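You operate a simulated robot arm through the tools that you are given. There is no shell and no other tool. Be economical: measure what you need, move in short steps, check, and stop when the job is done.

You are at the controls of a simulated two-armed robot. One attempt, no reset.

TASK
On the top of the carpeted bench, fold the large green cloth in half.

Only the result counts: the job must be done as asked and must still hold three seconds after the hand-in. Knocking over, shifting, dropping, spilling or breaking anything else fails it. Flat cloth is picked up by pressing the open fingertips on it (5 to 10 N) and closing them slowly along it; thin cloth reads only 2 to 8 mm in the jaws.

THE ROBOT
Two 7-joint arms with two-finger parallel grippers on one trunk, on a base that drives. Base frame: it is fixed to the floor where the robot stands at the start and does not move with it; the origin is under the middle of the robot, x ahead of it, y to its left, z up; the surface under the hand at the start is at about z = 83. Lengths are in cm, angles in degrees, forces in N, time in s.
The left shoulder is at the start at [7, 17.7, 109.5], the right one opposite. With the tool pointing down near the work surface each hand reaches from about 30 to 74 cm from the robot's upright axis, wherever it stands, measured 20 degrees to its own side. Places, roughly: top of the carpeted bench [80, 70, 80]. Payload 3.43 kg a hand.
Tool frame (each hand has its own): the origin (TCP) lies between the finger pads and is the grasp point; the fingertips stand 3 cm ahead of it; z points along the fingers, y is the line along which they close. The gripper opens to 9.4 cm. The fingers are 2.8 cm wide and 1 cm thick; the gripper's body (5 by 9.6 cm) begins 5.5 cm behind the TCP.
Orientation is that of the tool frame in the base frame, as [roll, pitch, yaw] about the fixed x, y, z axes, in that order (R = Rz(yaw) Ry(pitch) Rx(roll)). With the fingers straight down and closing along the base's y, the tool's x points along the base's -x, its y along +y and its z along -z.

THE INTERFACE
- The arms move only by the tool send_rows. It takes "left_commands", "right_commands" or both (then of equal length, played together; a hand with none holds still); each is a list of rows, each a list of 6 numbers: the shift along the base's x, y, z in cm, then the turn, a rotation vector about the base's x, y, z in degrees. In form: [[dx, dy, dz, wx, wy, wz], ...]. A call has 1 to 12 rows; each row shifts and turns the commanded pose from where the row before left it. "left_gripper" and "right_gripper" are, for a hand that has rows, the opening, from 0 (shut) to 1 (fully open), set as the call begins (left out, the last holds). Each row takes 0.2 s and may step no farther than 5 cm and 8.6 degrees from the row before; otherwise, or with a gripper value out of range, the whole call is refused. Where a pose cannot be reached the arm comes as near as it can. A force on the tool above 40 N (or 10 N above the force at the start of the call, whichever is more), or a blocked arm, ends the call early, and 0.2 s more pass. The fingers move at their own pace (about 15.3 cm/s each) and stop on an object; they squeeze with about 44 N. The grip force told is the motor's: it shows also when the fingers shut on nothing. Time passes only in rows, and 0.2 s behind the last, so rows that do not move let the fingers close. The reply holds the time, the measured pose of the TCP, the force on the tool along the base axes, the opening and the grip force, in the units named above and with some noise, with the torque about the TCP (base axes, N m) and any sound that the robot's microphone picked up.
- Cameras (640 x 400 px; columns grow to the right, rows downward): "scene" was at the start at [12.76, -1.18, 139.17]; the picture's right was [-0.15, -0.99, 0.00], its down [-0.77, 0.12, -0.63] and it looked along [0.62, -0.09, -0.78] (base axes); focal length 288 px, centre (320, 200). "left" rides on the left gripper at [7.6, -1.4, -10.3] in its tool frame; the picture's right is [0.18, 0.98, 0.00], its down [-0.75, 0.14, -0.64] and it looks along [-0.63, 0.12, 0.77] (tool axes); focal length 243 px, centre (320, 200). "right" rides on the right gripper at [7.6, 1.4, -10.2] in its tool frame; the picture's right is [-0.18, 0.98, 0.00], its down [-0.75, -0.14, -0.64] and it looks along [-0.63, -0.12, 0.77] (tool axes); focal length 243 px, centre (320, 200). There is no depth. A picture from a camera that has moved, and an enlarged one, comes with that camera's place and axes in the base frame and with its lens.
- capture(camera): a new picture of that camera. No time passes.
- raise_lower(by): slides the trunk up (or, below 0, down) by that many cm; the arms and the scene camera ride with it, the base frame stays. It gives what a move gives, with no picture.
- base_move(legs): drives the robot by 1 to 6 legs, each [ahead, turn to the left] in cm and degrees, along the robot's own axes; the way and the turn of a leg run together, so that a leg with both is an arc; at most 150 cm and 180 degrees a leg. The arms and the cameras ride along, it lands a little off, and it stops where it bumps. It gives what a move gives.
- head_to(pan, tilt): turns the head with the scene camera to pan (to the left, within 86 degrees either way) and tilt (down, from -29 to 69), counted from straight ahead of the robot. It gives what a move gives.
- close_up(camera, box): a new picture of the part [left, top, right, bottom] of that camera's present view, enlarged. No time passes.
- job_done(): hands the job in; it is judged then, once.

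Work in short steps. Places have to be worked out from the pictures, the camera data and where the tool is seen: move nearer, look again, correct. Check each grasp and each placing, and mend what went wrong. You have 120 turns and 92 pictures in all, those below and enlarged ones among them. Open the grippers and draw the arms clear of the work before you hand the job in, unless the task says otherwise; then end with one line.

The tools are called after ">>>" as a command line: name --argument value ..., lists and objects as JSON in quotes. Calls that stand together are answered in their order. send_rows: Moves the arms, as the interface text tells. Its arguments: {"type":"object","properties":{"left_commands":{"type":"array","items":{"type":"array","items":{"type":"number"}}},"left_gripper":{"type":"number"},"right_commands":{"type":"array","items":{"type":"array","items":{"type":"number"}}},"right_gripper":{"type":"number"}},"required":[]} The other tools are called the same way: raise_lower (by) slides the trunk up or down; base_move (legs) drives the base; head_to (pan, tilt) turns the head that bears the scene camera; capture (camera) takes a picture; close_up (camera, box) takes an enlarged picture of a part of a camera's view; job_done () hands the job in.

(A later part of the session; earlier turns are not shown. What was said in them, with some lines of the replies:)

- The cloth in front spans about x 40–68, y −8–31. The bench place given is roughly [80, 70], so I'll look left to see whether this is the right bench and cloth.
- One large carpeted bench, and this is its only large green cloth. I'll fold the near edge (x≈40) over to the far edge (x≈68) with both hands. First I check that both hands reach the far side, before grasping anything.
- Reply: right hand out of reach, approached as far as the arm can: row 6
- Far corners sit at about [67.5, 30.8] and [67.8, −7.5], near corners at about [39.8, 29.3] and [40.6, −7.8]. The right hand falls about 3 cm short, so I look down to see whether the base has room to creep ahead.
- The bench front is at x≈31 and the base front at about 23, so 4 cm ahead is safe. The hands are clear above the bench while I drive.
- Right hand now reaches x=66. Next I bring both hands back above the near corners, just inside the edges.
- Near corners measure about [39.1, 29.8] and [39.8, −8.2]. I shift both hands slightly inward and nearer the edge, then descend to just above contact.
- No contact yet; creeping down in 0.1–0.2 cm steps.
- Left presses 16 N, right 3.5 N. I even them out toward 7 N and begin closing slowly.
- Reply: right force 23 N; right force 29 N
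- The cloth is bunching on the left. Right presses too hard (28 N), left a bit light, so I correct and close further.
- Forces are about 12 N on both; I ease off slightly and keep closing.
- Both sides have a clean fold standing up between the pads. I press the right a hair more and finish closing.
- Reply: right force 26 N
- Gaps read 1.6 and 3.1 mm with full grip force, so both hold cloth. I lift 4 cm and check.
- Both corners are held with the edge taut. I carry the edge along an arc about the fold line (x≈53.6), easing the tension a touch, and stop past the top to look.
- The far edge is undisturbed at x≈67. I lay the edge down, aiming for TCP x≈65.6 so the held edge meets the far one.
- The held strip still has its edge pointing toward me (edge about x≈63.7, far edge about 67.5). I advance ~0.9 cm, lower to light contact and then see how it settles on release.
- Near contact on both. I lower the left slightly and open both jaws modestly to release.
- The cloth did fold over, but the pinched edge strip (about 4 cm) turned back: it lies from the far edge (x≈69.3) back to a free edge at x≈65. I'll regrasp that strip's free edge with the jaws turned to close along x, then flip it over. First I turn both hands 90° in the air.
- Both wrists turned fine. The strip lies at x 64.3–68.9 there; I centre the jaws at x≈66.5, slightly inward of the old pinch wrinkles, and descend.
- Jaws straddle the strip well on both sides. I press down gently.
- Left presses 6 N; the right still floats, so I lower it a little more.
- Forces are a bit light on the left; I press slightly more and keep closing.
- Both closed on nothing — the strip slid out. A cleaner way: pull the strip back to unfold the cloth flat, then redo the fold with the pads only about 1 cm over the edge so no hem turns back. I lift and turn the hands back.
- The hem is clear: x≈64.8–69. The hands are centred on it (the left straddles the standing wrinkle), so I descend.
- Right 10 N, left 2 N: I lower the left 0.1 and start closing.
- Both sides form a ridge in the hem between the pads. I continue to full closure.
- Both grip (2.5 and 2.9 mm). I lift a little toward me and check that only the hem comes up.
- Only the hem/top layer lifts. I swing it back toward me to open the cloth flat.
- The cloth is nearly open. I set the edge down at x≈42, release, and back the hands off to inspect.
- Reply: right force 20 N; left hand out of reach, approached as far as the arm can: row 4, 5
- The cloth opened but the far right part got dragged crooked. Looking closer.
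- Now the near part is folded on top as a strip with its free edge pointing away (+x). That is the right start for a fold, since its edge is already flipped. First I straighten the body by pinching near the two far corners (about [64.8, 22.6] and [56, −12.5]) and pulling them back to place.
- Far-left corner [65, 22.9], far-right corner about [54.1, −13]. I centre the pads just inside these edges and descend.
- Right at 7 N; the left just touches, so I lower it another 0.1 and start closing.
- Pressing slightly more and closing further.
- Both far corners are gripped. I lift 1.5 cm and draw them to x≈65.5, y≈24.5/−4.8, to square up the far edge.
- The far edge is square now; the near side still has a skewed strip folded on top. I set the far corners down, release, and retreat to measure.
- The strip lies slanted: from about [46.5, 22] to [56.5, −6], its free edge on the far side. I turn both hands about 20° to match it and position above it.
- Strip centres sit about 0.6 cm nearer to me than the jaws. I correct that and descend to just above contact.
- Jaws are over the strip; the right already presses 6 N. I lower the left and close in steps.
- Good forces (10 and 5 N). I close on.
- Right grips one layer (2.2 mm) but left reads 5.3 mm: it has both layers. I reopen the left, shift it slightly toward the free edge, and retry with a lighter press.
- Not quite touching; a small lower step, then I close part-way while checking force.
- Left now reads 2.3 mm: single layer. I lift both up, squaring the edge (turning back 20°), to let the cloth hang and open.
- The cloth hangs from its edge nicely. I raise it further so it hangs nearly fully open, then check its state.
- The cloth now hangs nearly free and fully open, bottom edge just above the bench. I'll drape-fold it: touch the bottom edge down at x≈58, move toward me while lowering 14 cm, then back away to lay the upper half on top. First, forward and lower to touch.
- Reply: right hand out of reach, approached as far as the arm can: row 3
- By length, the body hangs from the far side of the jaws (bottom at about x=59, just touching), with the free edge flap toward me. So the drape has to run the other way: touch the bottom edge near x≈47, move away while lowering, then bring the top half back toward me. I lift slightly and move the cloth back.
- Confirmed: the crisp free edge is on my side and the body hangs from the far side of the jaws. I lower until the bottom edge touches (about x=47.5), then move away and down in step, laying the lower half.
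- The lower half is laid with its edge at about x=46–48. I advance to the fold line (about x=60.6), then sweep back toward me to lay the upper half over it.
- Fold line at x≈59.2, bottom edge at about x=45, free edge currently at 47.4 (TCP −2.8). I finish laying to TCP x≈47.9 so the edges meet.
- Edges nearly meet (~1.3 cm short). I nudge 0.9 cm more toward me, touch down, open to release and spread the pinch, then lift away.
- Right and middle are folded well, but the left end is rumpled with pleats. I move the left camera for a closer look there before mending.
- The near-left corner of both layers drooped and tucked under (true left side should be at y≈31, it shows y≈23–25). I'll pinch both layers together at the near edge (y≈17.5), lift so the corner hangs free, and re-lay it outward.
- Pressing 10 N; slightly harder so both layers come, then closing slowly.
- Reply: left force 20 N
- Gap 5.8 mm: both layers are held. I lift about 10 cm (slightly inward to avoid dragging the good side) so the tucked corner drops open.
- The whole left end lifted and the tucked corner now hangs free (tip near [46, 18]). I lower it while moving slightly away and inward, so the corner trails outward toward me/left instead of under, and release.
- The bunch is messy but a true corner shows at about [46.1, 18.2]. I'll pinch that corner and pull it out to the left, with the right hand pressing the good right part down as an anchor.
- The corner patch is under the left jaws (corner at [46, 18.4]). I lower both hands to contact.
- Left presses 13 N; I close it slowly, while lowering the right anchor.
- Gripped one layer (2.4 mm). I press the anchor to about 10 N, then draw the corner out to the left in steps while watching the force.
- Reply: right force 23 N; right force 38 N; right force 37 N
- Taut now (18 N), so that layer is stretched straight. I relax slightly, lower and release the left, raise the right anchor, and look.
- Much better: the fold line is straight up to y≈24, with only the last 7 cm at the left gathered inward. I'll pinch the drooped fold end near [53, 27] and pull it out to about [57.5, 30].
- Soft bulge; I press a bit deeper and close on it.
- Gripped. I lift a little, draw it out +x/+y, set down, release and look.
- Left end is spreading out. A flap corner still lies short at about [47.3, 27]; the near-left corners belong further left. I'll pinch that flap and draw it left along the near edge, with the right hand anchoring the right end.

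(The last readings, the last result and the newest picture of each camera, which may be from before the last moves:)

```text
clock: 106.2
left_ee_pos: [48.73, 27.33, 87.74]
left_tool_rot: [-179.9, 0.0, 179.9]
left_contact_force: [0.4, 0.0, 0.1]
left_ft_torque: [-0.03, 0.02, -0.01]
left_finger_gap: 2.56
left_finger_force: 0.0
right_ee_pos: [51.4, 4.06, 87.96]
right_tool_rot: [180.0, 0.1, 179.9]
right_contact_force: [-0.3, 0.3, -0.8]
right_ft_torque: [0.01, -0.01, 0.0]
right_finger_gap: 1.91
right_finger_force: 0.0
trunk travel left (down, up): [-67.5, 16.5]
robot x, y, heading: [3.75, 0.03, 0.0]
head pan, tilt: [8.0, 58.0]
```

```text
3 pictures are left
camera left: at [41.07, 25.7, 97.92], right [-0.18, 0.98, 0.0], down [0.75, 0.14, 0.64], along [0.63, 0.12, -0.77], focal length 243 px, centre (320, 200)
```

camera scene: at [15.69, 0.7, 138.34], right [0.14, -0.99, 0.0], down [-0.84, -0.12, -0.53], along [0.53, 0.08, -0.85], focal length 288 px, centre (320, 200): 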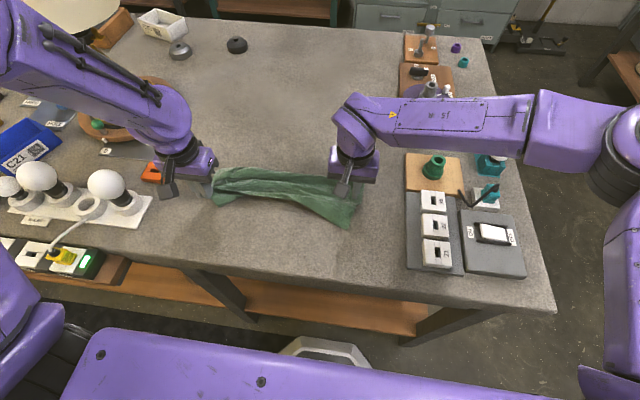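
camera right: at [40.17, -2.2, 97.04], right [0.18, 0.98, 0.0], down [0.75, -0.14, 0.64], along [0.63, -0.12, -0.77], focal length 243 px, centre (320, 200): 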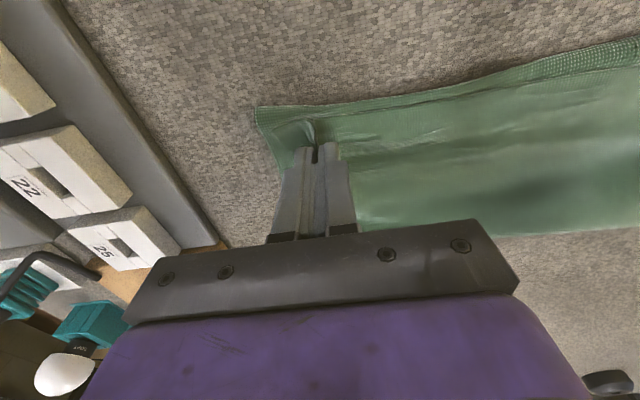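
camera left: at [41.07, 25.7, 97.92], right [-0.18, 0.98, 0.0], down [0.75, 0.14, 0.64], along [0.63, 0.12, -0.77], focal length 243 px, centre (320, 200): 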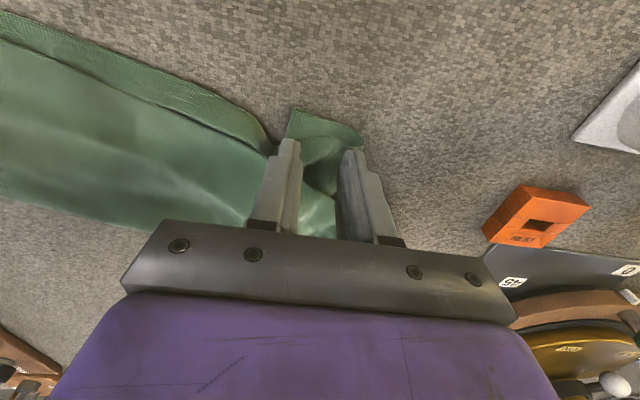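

The flap is right under the jaws. I descend both hands to contact.

>>> send_rows --left_commands '[[-0.4, 0, -0.8, 0, 0, 0], [0, 0, -0.5, 0, 0, 0], [0, 0, -0.2, 0, 0, 0]]' --right_commands '[[0, 0, -0.9, 0, 0, 0], [0, 0, -0.5, 0, 0, 0], [0, 0, -0.25, 0, 0, 0]]'

>>> send_rows --left_commands '[[0, 0, -0.1, 0, 0, 0], [0, 0, 0, 0, 0, 0]]' --right_commands '[[0, 0, -0.1, 0, 0, 0], [0, 0, 0, 0, 0, 0]]'

```text
clock: 107.0
left_ee_pos: [48.17, 27.04, 86.32]
left_tool_rot: [-179.9, 0.1, -179.9]
left_contact_force: [-1.4, -0.6, 5.0]
left_ft_torque: [-0.01, 0.12, -0.01]
left_finger_gap: 2.56
left_finger_force: 0.4
right_ee_pos: [51.38, 3.68, 86.29]
right_tool_rot: [179.9, 0.1, 180.0]
right_contact_force: [-0.9, 0.6, 0.6]
right_ft_torque: [0.0, 0.03, -0.03]
right_finger_gap: 1.87
right_finger_force: 0.0
trunk travel left (down, up): [-67.5, 16.5]
robot x, y, heading: [3.71, 0.01, -0.1]
head pan, tilt: [8.0, 58.0]
```

```text
clock: 107.6
left_ee_pos: [48.21, 27.12, 86.34]
left_tool_rot: [180.0, 0.2, -180.0]
left_contact_force: [-1.0, 0.3, 4.8]
left_ft_torque: [0.0, 0.06, 0.0]
left_finger_gap: 2.55
left_finger_force: 0.7
right_ee_pos: [51.35, 3.61, 86.26]
right_tool_rot: [179.9, 0.3, 180.0]
right_contact_force: [0.9, 0.8, 0.5]
right_ft_torque: [0.01, -0.02, 0.01]
right_finger_gap: 1.88
right_finger_force: 0.1
trunk travel left (down, up): [-67.5, 16.5]
robot x, y, heading: [3.84, 0.2, -0.1]
head pan, tilt: [8.0, 58.0]
```

Closing the left in steps with a slightly firmer press; anchor down a bit more.

>>> send_rows --left_commands '[[0, 0, -0.06, 0, 0, 0], [0, 0, 0, 0, 0, 0]]' --right_commands '[[0, 0, -0.12, 0, 0, 0], [0, 0, -0.06, 0, 0, 0]]' --left_gripper 0.2

>>> send_rows --left_commands '[[0, 0, 0, 0, 0, 0], [0, 0, 0, 0, 0, 0]]' --left_gripper 0.12

>>> send_rows --left_commands '[[0, 0, 0, 0, 0, 0], [0, 0, 0, 0, 0, 0]]' --left_gripper 0

```text
clock: 108.2
left_ee_pos: [48.08, 27.06, 86.3]
left_tool_rot: [-180.0, 0.3, 179.9]
left_contact_force: [2.2, -0.1, 6.4]
left_ft_torque: [-0.04, -0.07, 0.01]
left_finger_gap: 1.74
left_finger_force: 0.0
right_ee_pos: [51.35, 3.71, 86.2]
right_tool_rot: [179.8, 0.3, 180.0]
right_contact_force: [0.3, -0.2, 7.2]
right_ft_torque: [-0.04, -0.03, -0.03]
right_finger_gap: 1.87
right_finger_force: 0.0
trunk travel left (down, up): [-67.5, 16.5]
robot x, y, heading: [3.95, 0.06, -0.1]
head pan, tilt: [8.0, 58.0]
```

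```text
clock: 108.8
left_ee_pos: [48.19, 26.98, 86.24]
left_tool_rot: [179.9, 0.3, -180.0]
left_contact_force: [1.0, 0.1, 9.6]
left_ft_torque: [0.03, -0.06, 0.03]
left_finger_gap: 1.01
left_finger_force: 0.0
right_ee_pos: [51.24, 3.71, 86.28]
right_tool_rot: [179.8, 0.2, 179.9]
right_contact_force: [2.7, 0.3, 9.2]
right_ft_torque: [-0.07, -0.1, 0.05]
right_finger_gap: 1.87
right_finger_force: 0.1
trunk travel left (down, up): [-67.5, 16.5]
robot x, y, heading: [3.75, -0.07, -0.4]
head pan, tilt: [8.0, 58.0]
```

```text
clock: 109.4
left_ee_pos: [48.12, 27.16, 86.23]
left_tool_rot: [180.0, 0.2, 180.0]
left_contact_force: [0.5, 1.8, 11.4]
left_ft_torque: [0.07, -0.02, 0.04]
left_finger_gap: 0.29
left_finger_force: 37.7
right_ee_pos: [51.2, 3.61, 86.21]
right_tool_rot: [179.9, 0.2, 180.0]
right_contact_force: [3.0, 0.6, 8.6]
right_ft_torque: [-0.06, -0.11, 0.03]
right_finger_gap: 1.85
right_finger_force: 0.0
trunk travel left (down, up): [-67.5, 16.5]
robot x, y, heading: [3.76, 0.43, 0.0]
head pan, tilt: [8.0, 58.0]
```

Gripped (2.9 mm). I lift 2 cm and draw it left along the edge direction, checking tension.

>>> send_rows --left_commands '[[0, 0, 1, 0, 0, 0], [0, 0.2, 1, 0, 0, 0], [0.1, 1.2, 0, 0, 0, 0], [0.1, 1.2, 0, 0, 0, 0], [0.1, 1.2, 0, 0, 0, 0], [0.1, 1.2, 0, 0, 0, 0]]'

>>> send_rows --left_commands '[[0.1, 1, 0, 0, 0, 0], [0.1, 1, 0, 0, 0, 0]]'

```text
clock: 110.8
left_ee_pos: [48.66, 32.11, 88.21]
left_tool_rot: [179.9, 0.2, 179.9]
left_contact_force: [0.4, -7.5, -0.2]
left_ft_torque: [-0.19, -0.05, -0.16]
left_finger_gap: 0.26
left_finger_force: 37.6
right_ee_pos: [51.09, 3.82, 86.27]
right_tool_rot: [180.0, 0.1, 179.9]
right_contact_force: [-0.8, 2.3, 12.1]
right_ft_torque: [0.22, 0.06, 0.02]
right_finger_gap: 1.98
right_finger_force: 0.5
trunk travel left (down, up): [-67.5, 16.5]
robot x, y, heading: [3.93, 0.33, 0.2]
head pan, tilt: [8.0, 58.0]
```

```text
clock: 111.4
left_ee_pos: [48.7, 34.27, 88.05]
left_tool_rot: [179.9, 0.2, -179.9]
left_contact_force: [0.9, -1.1, -1.0]
left_ft_torque: [-0.03, 0.02, -0.06]
left_finger_gap: 0.28
left_finger_force: 37.4
right_ee_pos: [51.29, 3.73, 86.14]
right_tool_rot: [-180.0, 0.1, 180.0]
right_contact_force: [-0.8, 0.8, 9.2]
right_ft_torque: [-0.03, 0.02, 0.07]
right_finger_gap: 1.73
right_finger_force: 0.0
trunk travel left (down, up): [-67.5, 16.5]
robot x, y, heading: [4.01, 0.1, 0.4]
head pan, tilt: [8.0, 58.0]
```

Tension eased (it pulled through). I lower, release, clear both hands and look.

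>>> send_rows --left_commands '[[-0.3, 0, -0.9, 0, 0, 0], [-0.2, 0, -0.9, 0, 0, 0]]' --right_commands '[[0, 0, 0.5, 0, 0, 0], [0, 0, 3, 0, 0, 0]]'

>>> send_rows --left_commands '[[0, 0, 0, 0, 0, 0], [0, 0, 0, 0, 0, 0], [0, 0, 2, 0, 0, 0], [0, 0, 4, 0, 0, 0], [1, 0, 4, 0, 0, 0], [2, 2, 2, 0, 0, 0]]' --right_commands '[[0, 0, 3, 0, 0, 0], [0, -2, 3, 0, 0, 0], [0, -4, 2, 0, 0, 0], [0, -4, 0, 0, 0, 0], [0, -4, 0, 0, 0, 0], [0, 0, 0, 0, 0, 0]]' --left_gripper 0.4

>>> close_up --camera "scene" --box '[180, 110, 400, 258]'

```text
clock: 112.0
left_ee_pos: [48.26, 34.14, 86.42]
left_tool_rot: [180.0, 0.2, -179.9]
left_contact_force: [0.4, 0.6, 1.0]
left_ft_torque: [0.0, -0.11, -0.02]
left_finger_gap: 0.28
left_finger_force: 36.9
right_ee_pos: [51.37, 3.65, 89.6]
right_tool_rot: [179.9, 0.0, 180.0]
right_contact_force: [0.2, -1.1, -0.6]
right_ft_torque: [0.01, 0.06, -0.04]
right_finger_gap: 1.85
right_finger_force: 0.1
trunk travel left (down, up): [-67.5, 16.5]
robot x, y, heading: [3.82, 0.19, 0.1]
head pan, tilt: [8.0, 58.0]
```

```text
clock: 113.4
left_ee_pos: [51.47, 36.16, 98.48]
left_tool_rot: [-180.0, 0.1, -179.8]
left_contact_force: [0.0, -0.3, -0.4]
left_ft_torque: [-0.03, 0.05, -0.02]
left_finger_gap: 3.76
left_finger_force: 0.0
right_ee_pos: [51.28, -10.04, 97.68]
right_tool_rot: [-180.0, 0.1, 179.9]
right_contact_force: [-0.5, 0.9, -0.4]
right_ft_torque: [-0.03, -0.01, 0.02]
right_finger_gap: 1.89
right_finger_force: 0.1
trunk travel left (down, up): [-67.5, 16.5]
robot x, y, heading: [4.23, -0.57, -0.2]
head pan, tilt: [8.0, 58.0]
```

```text
2.70 times, centred on (290, 184) of scene
camera zoom: at [16.14, 1.19, 138.28], right [0.14, -0.99, 0.0], down [-0.84, -0.12, -0.53], along [0.52, 0.07, -0.85], focal length 778 px, centre (401, 243)
```

zoom: 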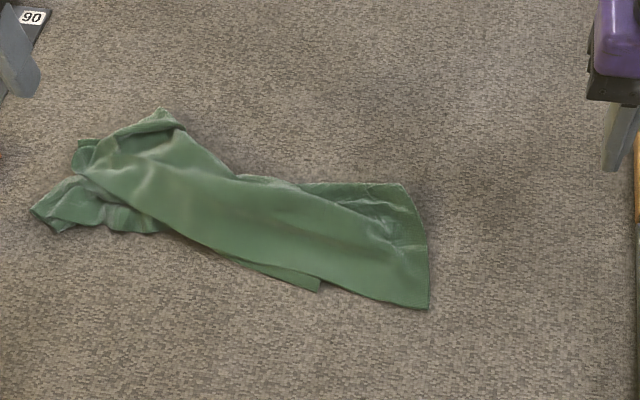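

Pulling shifted the lower layer. The drape-fold worked well before, so I'll redo it: the top layer's near edge runs from about [44.3, 2.7] to [52.5, 34]. I'll pinch it close to the right corner and far out on the left, hang the cloth, and re-drape. Positioning both hands first (turned 14.7°).

>>> send_rows --left_commands '[[0.15, -1.65, -2.3, 0, 0, -3.7], [0.15, -1.65, -2.3, 0, 0, -3.7], [0.15, -1.65, -2.3, 0, 0, -3.7], [0.15, -1.65, -2.3, 0, 0, -3.6]]' --right_commands '[[-1.22, 3.7, -2.1, 0, 0, -3.7], [-1.22, 3.7, -2.1, 0, 0, -3.7], [-1.22, 3.7, -2.1, 0, 0, -3.7], [-1.22, 3.7, -2.1, 0, 0, -3.6]]' --left_gripper 0.36 --right_gripper 0.3

>>> send_rows --left_commands '[[0, 0, -1.2, 0, 0, 0], [0, 0, -0.8, 0, 0, 0]]' --right_commands '[[0, 0, -1.6, 0, 0, 0], [0, 0, -1.0, 0, 0, 0]]'

```text
clock: 114.4
left_ee_pos: [52.04, 29.68, 89.06]
left_tool_rot: [-179.9, 0.1, 165.2]
left_contact_force: [0.7, -0.2, -0.5]
left_ft_torque: [-0.04, -0.03, -0.02]
left_finger_gap: 3.36
left_finger_force: 0.1
right_ee_pos: [46.51, 4.82, 89.32]
right_tool_rot: [180.0, 0.0, 165.2]
right_contact_force: [0.9, -0.4, 0.0]
right_ft_torque: [-0.05, 0.02, -0.02]
right_finger_gap: 2.83
right_finger_force: 0.1
trunk travel left (down, up): [-67.5, 16.5]
robot x, y, heading: [3.97, 0.02, 0.1]
head pan, tilt: [8.0, 58.0]
```

```text
clock: 115.0
left_ee_pos: [51.97, 29.55, 87.17]
left_tool_rot: [180.0, 0.2, 165.3]
left_contact_force: [0.1, 0.4, 0.1]
left_ft_torque: [-0.01, -0.01, 0.0]
left_finger_gap: 3.38
left_finger_force: 0.0
right_ee_pos: [46.46, 4.43, 86.73]
right_tool_rot: [179.8, 0.2, 165.2]
right_contact_force: [0.4, -0.1, -0.2]
right_ft_torque: [0.0, 0.01, 0.01]
right_finger_gap: 2.83
right_finger_force: 0.0
trunk travel left (down, up): [-67.5, 16.5]
robot x, y, heading: [4.25, 0.62, -0.0]
head pan, tilt: [8.0, 58.0]
```

Creeping down to light contact.

>>> send_rows --left_commands '[[0, 0, -0.3, 0, 0, 0], [0, 0, -0.2, 0, 0, 0], [0, 0, 0, 0, 0, 0]]' --right_commands '[[0, 0, -0.3, 0, 0, 0], [0, 0, -0.15, 0, 0, 0], [0, 0, 0, 0, 0, 0]]'

```text
clock: 115.8
left_ee_pos: [51.84, 29.44, 86.76]
left_tool_rot: [-179.9, 0.1, 165.3]
left_contact_force: [0.8, -0.5, 1.2]
left_ft_torque: [0.0, 0.01, 0.02]
left_finger_gap: 3.38
left_finger_force: 0.0
right_ee_pos: [46.41, 4.38, 86.26]
right_tool_rot: [180.0, 0.1, 165.2]
right_contact_force: [-0.4, 0.0, 0.4]
right_ft_torque: [0.01, 0.02, -0.01]
right_finger_gap: 2.82
right_finger_force: 0.0
trunk travel left (down, up): [-67.5, 16.5]
robot x, y, heading: [4.02, 0.03, 0.0]
head pan, tilt: [8.0, 58.0]
```

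>>> send_rows --left_commands '[[0, 0, -0.2, 0, 0, 0], [0, 0, 0, 0, 0, 0]]' --right_commands '[[0, 0, -0.15, 0, 0, 0], [0, 0, 0, 0, 0, 0]]'

```text
clock: 116.4
left_ee_pos: [51.97, 29.44, 86.65]
left_tool_rot: [-180.0, 0.1, 165.3]
left_contact_force: [0.1, 0.4, 0.6]
left_ft_torque: [0.02, -0.02, 0.03]
left_finger_gap: 3.37
left_finger_force: 0.1
right_ee_pos: [46.48, 4.48, 86.21]
right_tool_rot: [179.8, 0.1, 165.3]
right_contact_force: [2.3, -1.1, 9.6]
right_ft_torque: [-0.1, 0.02, 0.03]
right_finger_gap: 2.84
right_finger_force: 0.2
trunk travel left (down, up): [-67.5, 16.5]
robot x, y, heading: [3.93, 0.12, -0.0]
head pan, tilt: [8.0, 58.0]
```

Right presses 10 N, so I start closing it. The left goes lower still.

>>> send_rows --left_commands '[[0, 0, -0.2, 0, 0, 0], [0, 0, 0, 0, 0, 0]]' --right_commands '[[0, 0, 0.01, 0, 0, 0], [0, 0, 0, 0, 0, 0]]' --right_gripper 0.22

>>> send_rows --right_commands '[[0, 0, 0, 0, 0, 0], [0, 0, 0, 0, 0, 0]]' --right_gripper 0.13

>>> send_rows --right_commands '[[0, 0, 0, 0, 0, 0], [0, 0, 0, 0, 0, 0], [0, 0, 0, 0, 0, 0]]' --right_gripper 0

```text
clock: 117.0
left_ee_pos: [52.06, 29.44, 86.37]
left_tool_rot: [179.8, 0.2, 165.3]
left_contact_force: [1.0, 0.5, 4.5]
left_ft_torque: [0.07, -0.02, -0.03]
left_finger_gap: 3.41
left_finger_force: 0.2
right_ee_pos: [46.41, 4.53, 86.19]
right_tool_rot: [179.8, 0.2, 165.2]
right_contact_force: [1.3, 0.0, 14.2]
right_ft_torque: [-0.07, 0.08, 0.04]
right_finger_gap: 1.95
right_finger_force: 0.1
trunk travel left (down, up): [-67.5, 16.5]
robot x, y, heading: [4.15, -0.23, 0.1]
head pan, tilt: [8.0, 58.0]
```

```text
clock: 117.6
left_ee_pos: [51.94, 29.4, 86.45]
left_tool_rot: [179.9, 0.2, 165.3]
left_contact_force: [1.1, 0.0, 3.1]
left_ft_torque: [0.06, -0.08, 0.03]
left_finger_gap: 3.39
left_finger_force: 0.1
right_ee_pos: [46.33, 4.38, 86.07]
right_tool_rot: [179.8, 0.2, 165.2]
right_contact_force: [1.1, 0.4, 16.6]
right_ft_torque: [0.01, 0.06, -0.01]
right_finger_gap: 1.12
right_finger_force: 0.0
trunk travel left (down, up): [-67.5, 16.5]
robot x, y, heading: [4.26, 0.29, 0.2]
head pan, tilt: [8.0, 58.0]
```

```text
clock: 118.4
left_ee_pos: [51.88, 29.42, 86.46]
left_tool_rot: [179.9, 0.2, 165.3]
left_contact_force: [0.9, -0.9, 3.6]
left_ft_torque: [0.01, -0.04, 0.02]
left_finger_gap: 3.39
left_finger_force: 0.0
right_ee_pos: [46.39, 4.46, 85.99]
right_tool_rot: [179.8, 0.2, 165.1]
right_contact_force: [1.0, 1.0, 18.7]
right_ft_torque: [0.06, 0.05, 0.05]
right_finger_gap: 0.23
right_finger_force: 37.0
trunk travel left (down, up): [-67.5, 16.5]
robot x, y, heading: [4.05, -0.07, -0.2]
head pan, tilt: [8.0, 58.0]
```

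Right holds one layer (2.3 mm). Now closing the left at about 5 N.

>>> send_rows --left_commands '[[0, 0, -0.04, 0, 0, 0], [0, 0, 0, 0, 0, 0]]' --left_gripper 0.28

>>> send_rows --left_commands '[[0, 0, 0, 0, 0, 0], [0, 0, 0, 0, 0, 0]]' --left_gripper 0.2

>>> send_rows --left_commands '[[0, 0, 0, 0, 0, 0], [0, 0, 0, 0, 0, 0]]' --left_gripper 0.11

>>> send_rows --left_commands '[[0, 0, 0, 0, 0, 0], [0, 0, 0, 0, 0, 0], [0, 0, 0, 0, 0, 0]]' --left_gripper 0

```text
clock: 119.0
left_ee_pos: [51.82, 29.38, 86.46]
left_tool_rot: [179.9, 0.2, 165.3]
left_contact_force: [0.7, -1.4, 5.7]
left_ft_torque: [-0.01, 0.01, 0.01]
left_finger_gap: 2.55
left_finger_force: 0.1
right_ee_pos: [46.26, 4.42, 86.13]
right_tool_rot: [179.8, 0.2, 165.2]
right_contact_force: [1.5, 0.5, 18.1]
right_ft_torque: [0.05, 0.02, 0.03]
right_finger_gap: 0.21
right_finger_force: 36.8
trunk travel left (down, up): [-67.5, 16.5]
robot x, y, heading: [4.35, 0.17, -0.1]
head pan, tilt: [8.0, 58.0]
```

```text
clock: 119.6
left_ee_pos: [51.78, 29.39, 86.37]
left_tool_rot: [179.9, 0.2, 165.2]
left_contact_force: [-0.3, -0.9, 6.1]
left_ft_torque: [0.02, -0.02, 0.08]
left_finger_gap: 1.75
left_finger_force: 0.0
right_ee_pos: [46.4, 4.5, 86.11]
right_tool_rot: [179.8, 0.2, 165.2]
right_contact_force: [1.7, 1.9, 17.4]
right_ft_torque: [0.05, 0.04, 0.04]
right_finger_gap: 0.18
right_finger_force: 36.9
trunk travel left (down, up): [-67.5, 16.5]
robot x, y, heading: [3.91, -0.11, 0.0]
head pan, tilt: [8.0, 58.0]
```

```text
clock: 120.2
left_ee_pos: [51.83, 29.29, 86.4]
left_tool_rot: [179.9, 0.3, 165.3]
left_contact_force: [-0.7, -1.6, 6.2]
left_ft_torque: [-0.05, 0.02, 0.05]
left_finger_gap: 0.95
left_finger_force: 0.1
right_ee_pos: [46.37, 4.52, 86.27]
right_tool_rot: [179.9, 0.2, 165.2]
right_contact_force: [2.6, 2.2, 18.1]
right_ft_torque: [0.09, 0.02, 0.05]
right_finger_gap: 0.24
right_finger_force: 36.8
trunk travel left (down, up): [-67.5, 16.5]
robot x, y, heading: [4.06, 0.05, 0.0]
head pan, tilt: [8.0, 58.0]
```

```text
clock: 121.0
left_ee_pos: [51.83, 29.49, 86.39]
left_tool_rot: [179.9, 0.3, 165.3]
left_contact_force: [-2.0, -3.5, 7.5]
left_ft_torque: [-0.12, 0.03, 0.03]
left_finger_gap: 0.23
left_finger_force: 36.6
right_ee_pos: [46.3, 4.49, 86.22]
right_tool_rot: [179.8, 0.1, 165.2]
right_contact_force: [3.0, 4.6, 17.1]
right_ft_torque: [0.14, -0.02, 0.06]
right_finger_gap: 0.24
right_finger_force: 37.3
trunk travel left (down, up): [-67.5, 16.5]
robot x, y, heading: [3.81, 0.15, 0.2]
head pan, tilt: [8.0, 58.0]
```

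Both hold a single layer (2.3/2.4 mm), 25.6 cm apart. I lift high, squaring the edge, so the cloth hangs free and shakes out.

>>> send_rows --left_commands '[[0, 0, 2, 0, 0, 0], [-0.2, -0.3, 2.2, 0, 0, 1], [-0.4, -0.5, 2.2, 0, 0, 1.4], [-0.4, -0.5, 2.2, 0, 0, 1.4], [-0.4, -0.5, 2.2, 0, 0, 1.4], [-0.4, -0.5, 2.2, 0, 0, 1.4], [-0.4, -0.5, 2.2, 0, 0, 1.4], [-0.4, -0.5, 2.3, 0, 0, 1.4], [-0.4, -0.5, 2.3, 0, 0, 1.4], [-0.4, -0.5, 2.3, 0, 0, 1.4], [-0.2, -0.4, 2.3, 0, 0, 1.4], [-0.2, -0.3, 2.3, 0, 0, 1.1]]' --right_commands '[[0, 0, 2, 0, 0, 0], [0.1, -0.3, 2.2, 0, 0, 1], [0.2, -0.55, 2.2, 0, 0, 1.4], [0.2, -0.55, 2.2, 0, 0, 1.4], [0.2, -0.55, 2.2, 0, 0, 1.4], [0.2, -0.55, 2.2, 0, 0, 1.4], [0.2, -0.55, 2.2, 0, 0, 1.4], [0.2, -0.55, 2.3, 0, 0, 1.4], [0.2, -0.55, 2.3, 0, 0, 1.4], [0.2, -0.55, 2.3, 0, 0, 1.4], [0.1, -0.5, 2.3, 0, 0, 1.4], [0.1, -0.3, 2.3, 0, 0, 1.1]]'

>>> send_rows --left_commands '[[0, 0, 1, 0, 0, 0], [0, 0, 0, 0, 0, 0], [0, 0, 0, 0, 0, 0], [0, 0, 0, 0, 0, 0]]' --right_commands '[[0, 0, 1, 0, 0, 0], [0, 0, 0, 0, 0, 0], [0, 0, 0, 0, 0, 0], [0, 0, 0, 0, 0, 0]]'

>>> capture --camera "scene"

```text
clock: 123.6
left_ee_pos: [50.0, 24.95, 112.98]
left_tool_rot: [-178.7, 0.3, 180.0]
left_contact_force: [0.7, -9.9, 0.5]
left_ft_torque: [-0.29, 0.04, -0.05]
left_finger_gap: 0.21
left_finger_force: 37.1
left hand out of reach, approached as far as the arm can: row 10, 11, 12
right_ee_pos: [48.26, -1.12, 112.8]
right_tool_rot: [179.8, 0.1, -179.9]
right_contact_force: [-0.6, 9.5, -0.7]
right_ft_torque: [0.34, 0.02, 0.0]
right_finger_gap: 0.23
right_finger_force: 36.6
trunk travel left (down, up): [-67.5, 16.5]
robot x, y, heading: [3.89, -0.12, -0.0]
head pan, tilt: [8.0, 58.0]
```

```text
clock: 124.6
left_ee_pos: [50.13, 25.34, 113.75]
left_tool_rot: [-178.9, 0.2, -179.8]
left_contact_force: [-0.5, -13.5, 0.2]
left_ft_torque: [-0.45, 0.06, 0.0]
left_finger_gap: 0.21
left_finger_force: 37.0
right_ee_pos: [48.25, -1.03, 113.7]
right_tool_rot: [179.8, 0.1, 180.0]
right_contact_force: [0.1, 13.5, 1.0]
right_ft_torque: [0.41, -0.01, 0.05]
right_finger_gap: 0.23
right_finger_force: 36.7
trunk travel left (down, up): [-67.5, 16.5]
robot x, y, heading: [3.94, -0.17, -0.1]
head pan, tilt: [8.0, 58.0]
```

```text
1 pictures are left
camera scene: at [15.97, 0.9, 138.31], right [0.14, -0.99, 0.0], down [-0.84, -0.12, -0.53], along [0.52, 0.07, -0.85], focal length 288 px, centre (320, 200)
```

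scene: 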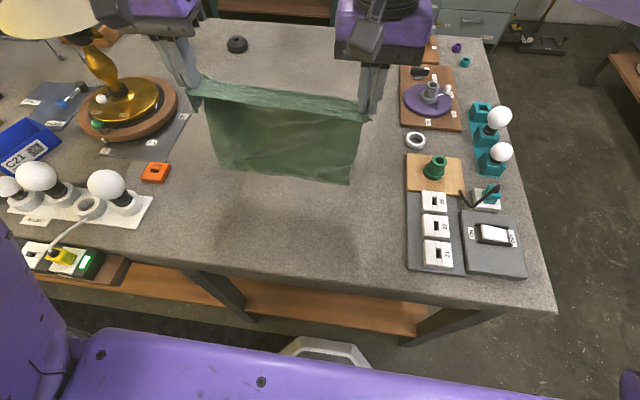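

The cloth hangs clean and square; only the left strip beyond the left hand is turned behind. I'll shift left in the air, lower until the bottom drags lightly, then move right so bench friction trails that strip outward.

>>> send_rows --left_commands '[[0.4, 1.2, 0, 0, 0, 0], [0.4, 1.3, 0, 0, 0, 0], [0.4, 1.3, 0, 0, 0, 0], [0, 1.3, 0, 0, 0, 0], [0, 1.3, 0, 0, 0, 0], [0, 0, -1.8, 0, 0, 0], [0, 0, -1.8, 0, 0, 0], [0, 0, -1.8, 0, 0, 0]]' --right_commands '[[0.8, 1.4, 0, 0, 0, 0], [0.8, 1.4, 0, 0, 0, 0], [0.8, 1.4, 0, 0, 0, 0], [0.4, 1.4, 0, 0, 0, 0], [0.3, 1.4, 0, 0, 0, 0], [0, 0, -1.8, 0, 0, 0], [0, 0, -1.8, 0, 0, 0], [0, 0, -1.8, 0, 0, 0]]'

>>> send_rows --left_commands '[[0, -1.3, -0.2, 0, 0, 0], [0, -1.3, -0.2, 0, 0, 0], [0, -1.3, -0.1, 0, 0, 0], [0, -1.3, 0, 0, 0, 0], [0, -1.3, 0, 0, 0, 0], [0, -1.3, 0, 0, 0, 0], [0, -1.3, 0, 0, 0, 0], [0, -1.3, 0, 0, 0, 0], [0, -1.3, 0, 0, 0, 0]]' --right_commands '[[0, -1.3, -0.2, 0, 0, 0], [0, -1.3, -0.2, 0, 0, 0], [0, -1.3, -0.1, 0, 0, 0], [0, -1.3, 0, 0, 0, 0], [0, -1.3, 0, 0, 0, 0], [0, -1.3, 0, 0, 0, 0], [0, -1.3, 0, 0, 0, 0], [0, -1.3, 0, 0, 0, 0], [0, -1.3, 0, 0, 0, 0]]'

```text
clock: 126.4
left_ee_pos: [51.27, 31.68, 108.21]
left_tool_rot: [180.0, 0.1, 180.0]
left_contact_force: [0.7, -2.5, -0.9]
left_ft_torque: [-0.05, 0.03, -0.02]
left_finger_gap: 0.24
left_finger_force: 36.7
right_ee_pos: [51.48, 6.19, 108.34]
right_tool_rot: [179.9, 0.1, 179.9]
right_contact_force: [0.2, 2.2, -0.4]
right_ft_torque: [0.06, 0.01, 0.0]
right_finger_gap: 0.19
right_finger_force: 36.6
trunk travel left (down, up): [-67.5, 16.5]
robot x, y, heading: [4.1, 0.15, 0.2]
head pan, tilt: [8.0, 58.0]
```

```text
clock: 128.4
left_ee_pos: [51.1, 19.74, 107.9]
left_tool_rot: [179.9, 0.1, -179.9]
left_contact_force: [1.1, -2.2, -0.8]
left_ft_torque: [-0.06, 0.01, -0.03]
left_finger_gap: 0.22
left_finger_force: 37.3
right_ee_pos: [51.31, -5.79, 107.8]
right_tool_rot: [179.8, 0.1, -179.9]
right_contact_force: [0.5, 2.9, -1.3]
right_ft_torque: [0.01, 0.04, -0.01]
right_finger_gap: 0.23
right_finger_force: 37.0
trunk travel left (down, up): [-67.5, 16.5]
robot x, y, heading: [4.34, 0.12, -0.1]
head pan, tilt: [8.0, 58.0]
```

Now the drape: lay the lower half moving away, as in the successful run, with a small left shift at the top so the left strip trails outward on the way down.

>>> send_rows --left_commands '[[1.7, 0, -1.65, 0, 0, 0], [1.7, 0, -1.65, 0, 0, 0], [1.7, 0, -1.65, 0, 0, 0], [1.7, 0, -1.65, 0, 0, 0], [1.7, 0, -1.65, 0, 0, 0], [1.7, 0.5, -1.65, 0, 0, 0], [1.3, 1.2, -1.0, 0, 0, 0], [1.2, 1.3, -0.8, 0, 0, 0]]' --right_commands '[[1.7, 0, -1.65, 0, 0, 0], [1.7, 0, -1.65, 0, 0, 0], [1.7, 0, -1.65, 0, 0, 0], [1.7, 0, -1.65, 0, 0, 0], [1.7, 0, -1.65, 0, 0, 0], [1.7, 0.5, -1.65, 0, 0, 0], [1.3, 1.2, -1.0, 0, 0, 0], [1.2, 1.3, -0.8, 0, 0, 0]]'

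>>> send_rows --left_commands '[[-1.6, 1.0, 0, 0, 0, 0], [-2, 0.5, -0.9, 0, 0, 0], [-2, -0.4, -1.5, 0, 0, 0], [-1.8, -0.7, -1.9, 0, 0, 0], [-1.3, -0.8, -1.8, 0, 0, 0], [-0.9, -0.8, -1.2, 0, 0, 0], [-0.9, -0.8, -1.0, 0, 0, 0], [-0.8, -0.6, -0.6, 0, 0, 0]]' --right_commands '[[-1.6, 1.0, 0, 0, 0, 0], [-2, 0.5, -0.9, 0, 0, 0], [-2, -0.4, -1.5, 0, 0, 0], [-1.8, -0.7, -1.9, 0, 0, 0], [-1.3, -0.8, -1.8, 0, 0, 0], [-0.9, -0.8, -1.2, 0, 0, 0], [-0.9, -0.8, -1.0, 0, 0, 0], [-0.8, -0.6, -0.6, 0, 0, 0]]'

```text
clock: 130.2
left_ee_pos: [63.85, 23.15, 96.01]
left_tool_rot: [-180.0, 0.0, 180.0]
left_contact_force: [0.2, -3.0, -0.3]
left_ft_torque: [-0.06, 0.02, -0.03]
left_finger_gap: 0.22
left_finger_force: 36.6
right_ee_pos: [64.26, -2.47, 96.08]
right_tool_rot: [-179.9, 0.2, 179.9]
right_contact_force: [0.3, 2.6, -0.4]
right_ft_torque: [0.01, 0.03, -0.03]
right_finger_gap: 0.2
right_finger_force: 37.1
trunk travel left (down, up): [-67.5, 16.5]
robot x, y, heading: [3.81, -0.41, -0.3]
head pan, tilt: [8.0, 58.0]
```

```text
clock: 132.0
left_ee_pos: [52.57, 20.24, 86.98]
left_tool_rot: [-180.0, 0.2, 180.0]
left_contact_force: [-0.5, -3.9, 0.2]
left_ft_torque: [-0.09, -0.01, -0.06]
left_finger_gap: 0.19
left_finger_force: 37.0
right_ee_pos: [52.71, -5.46, 87.36]
right_tool_rot: [179.7, 0.0, 179.9]
right_contact_force: [-0.3, 3.3, 0.2]
right_ft_torque: [0.13, 0.0, -0.01]
right_finger_gap: 0.25
right_finger_force: 37.0
trunk travel left (down, up): [-67.5, 16.5]
robot x, y, heading: [4.06, -0.09, 0.1]
head pan, tilt: [8.0, 58.0]
```

I finish the last centimetre to align the edges, touch down, release gently and clear both hands.

>>> send_rows --left_commands '[[-0.5, -0.2, -0.2, 0, 0, 0], [-0.4, 0, -0.2, 0, 0, 0], [0, 0, -0.1, 0, 0, 0]]' --right_commands '[[-0.5, -0.2, -0.3, 0, 0, 0], [-0.5, 0, -0.3, 0, 0, 0], [0, 0, -0.2, 0, 0, 0]]'

>>> send_rows --left_commands '[[0, 0, 0, 0, 0, 0], [0, 0, 0, 0, 0, 0], [0, 0, 2, 0, 0, 0], [0, 0, 4, 0, 0, 0], [0, 1, 4, 0, 0, 0], [0, 4, 1, 0, 0, 0], [0, 4, 0, 0, 0, 0], [0, 4, 0, 0, 0, 0]]' --right_commands '[[0, 0, 0, 0, 0, 0], [0, 0, 0, 0, 0, 0], [0, 0, 2, 0, 0, 0], [0, 0, 4, 0, 0, 0], [0, 0, 4, 0, 0, 0], [0, -2, 3, 0, 0, 0], [0, -4, 0, 0, 0, 0], [0, -3, 0, 0, 0, 0]]' --left_gripper 0.45 --right_gripper 0.4

>>> close_up --camera "scene" --box '[180, 100, 420, 250]'

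```text
clock: 132.8
left_ee_pos: [51.61, 20.08, 86.53]
left_tool_rot: [180.0, 0.1, 180.0]
left_contact_force: [0.2, -3.6, 1.2]
left_ft_torque: [-0.08, -0.02, -0.04]
left_finger_gap: 0.22
left_finger_force: 36.4
right_ee_pos: [51.82, -5.49, 86.36]
right_tool_rot: [179.8, 0.0, -180.0]
right_contact_force: [0.3, 2.8, 0.7]
right_ft_torque: [0.11, 0.0, -0.01]
right_finger_gap: 0.22
right_finger_force: 36.5
trunk travel left (down, up): [-67.5, 16.5]
robot x, y, heading: [3.54, -0.05, -0.1]
head pan, tilt: [8.0, 58.0]
```

```text
clock: 134.6
left_ee_pos: [51.54, 33.13, 97.81]
left_tool_rot: [-180.0, 0.1, -180.0]
left_contact_force: [0.5, 0.5, -0.4]
left_ft_torque: [0.01, -0.01, 0.02]
left_finger_gap: 4.27
left_finger_force: 0.0
right_ee_pos: [51.87, -14.41, 99.8]
right_tool_rot: [179.9, 0.3, 179.9]
right_contact_force: [-0.4, 0.3, -0.3]
right_ft_torque: [0.01, 0.02, 0.01]
right_finger_gap: 3.77
right_finger_force: 0.1
trunk travel left (down, up): [-67.5, 16.5]
robot x, y, heading: [4.31, 0.15, 0.1]
head pan, tilt: [8.0, 58.0]
```

```text
2.67 times, centred on (300, 175) of scene
camera zoom: at [15.95, 1.01, 138.31], right [0.14, -0.99, 0.0], down [-0.84, -0.12, -0.53], along [0.52, 0.07, -0.85], focal length 767 px, centre (373, 267)
```

zoom: 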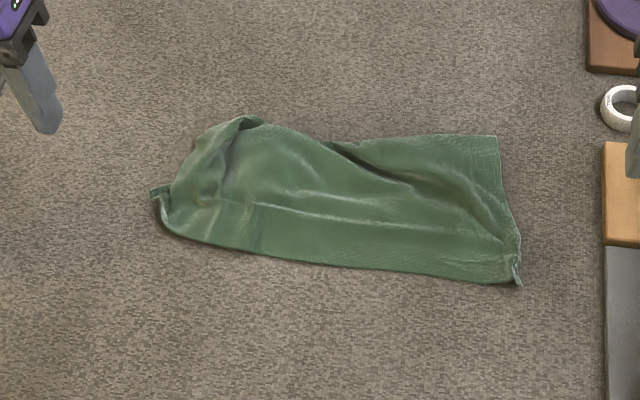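

The cloth lies folded near-over-far into about half its depth, with the near edges together. Some wrinkles remain at the left end. No pictures are left, so I open the grippers, lift the hands clear and hand in.

>>> send_rows --left_commands '[[0, 2, 2, 0, 0, 0], [0, 0, 1, 0, 0, 0], [0, 0, 0, 0, 0, 0], [0, 0, 0, 0, 0, 0]]' --right_commands '[[0, 0, 3, 0, 0, 0], [0, 0, 2, 0, 0, 0], [0, 0, 0, 0, 0, 0], [0, 0, 0, 0, 0, 0]]' --left_gripper 1 --right_gripper 1

>>> job_done

```text
clock: 135.6
left_ee_pos: [51.46, 35.07, 100.73]
left_tool_rot: [-180.0, 0.1, 180.0]
left_contact_force: [0.2, -0.3, -0.7]
left_ft_torque: [-0.03, -0.01, -0.04]
left_finger_gap: 9.4
left_finger_force: 0.1
right_ee_pos: [51.77, -14.43, 104.5]
right_tool_rot: [180.0, 0.1, 179.9]
right_contact_force: [0.5, -0.2, 0.0]
right_ft_torque: [0.03, 0.02, 0.0]
right_finger_gap: 9.4
right_finger_force: 0.1
trunk travel left (down, up): [-67.5, 16.5]
robot x, y, heading: [4.04, 0.16, -0.0]
head pan, tilt: [8.0, 58.0]
```

```text
The job is handed in.
```

I folded the green cloth roughly in half on the carpeted bench and handed it in with both grippers open and clear, but the fold is uneven: the left end is rumpled and the fold line is not straight.
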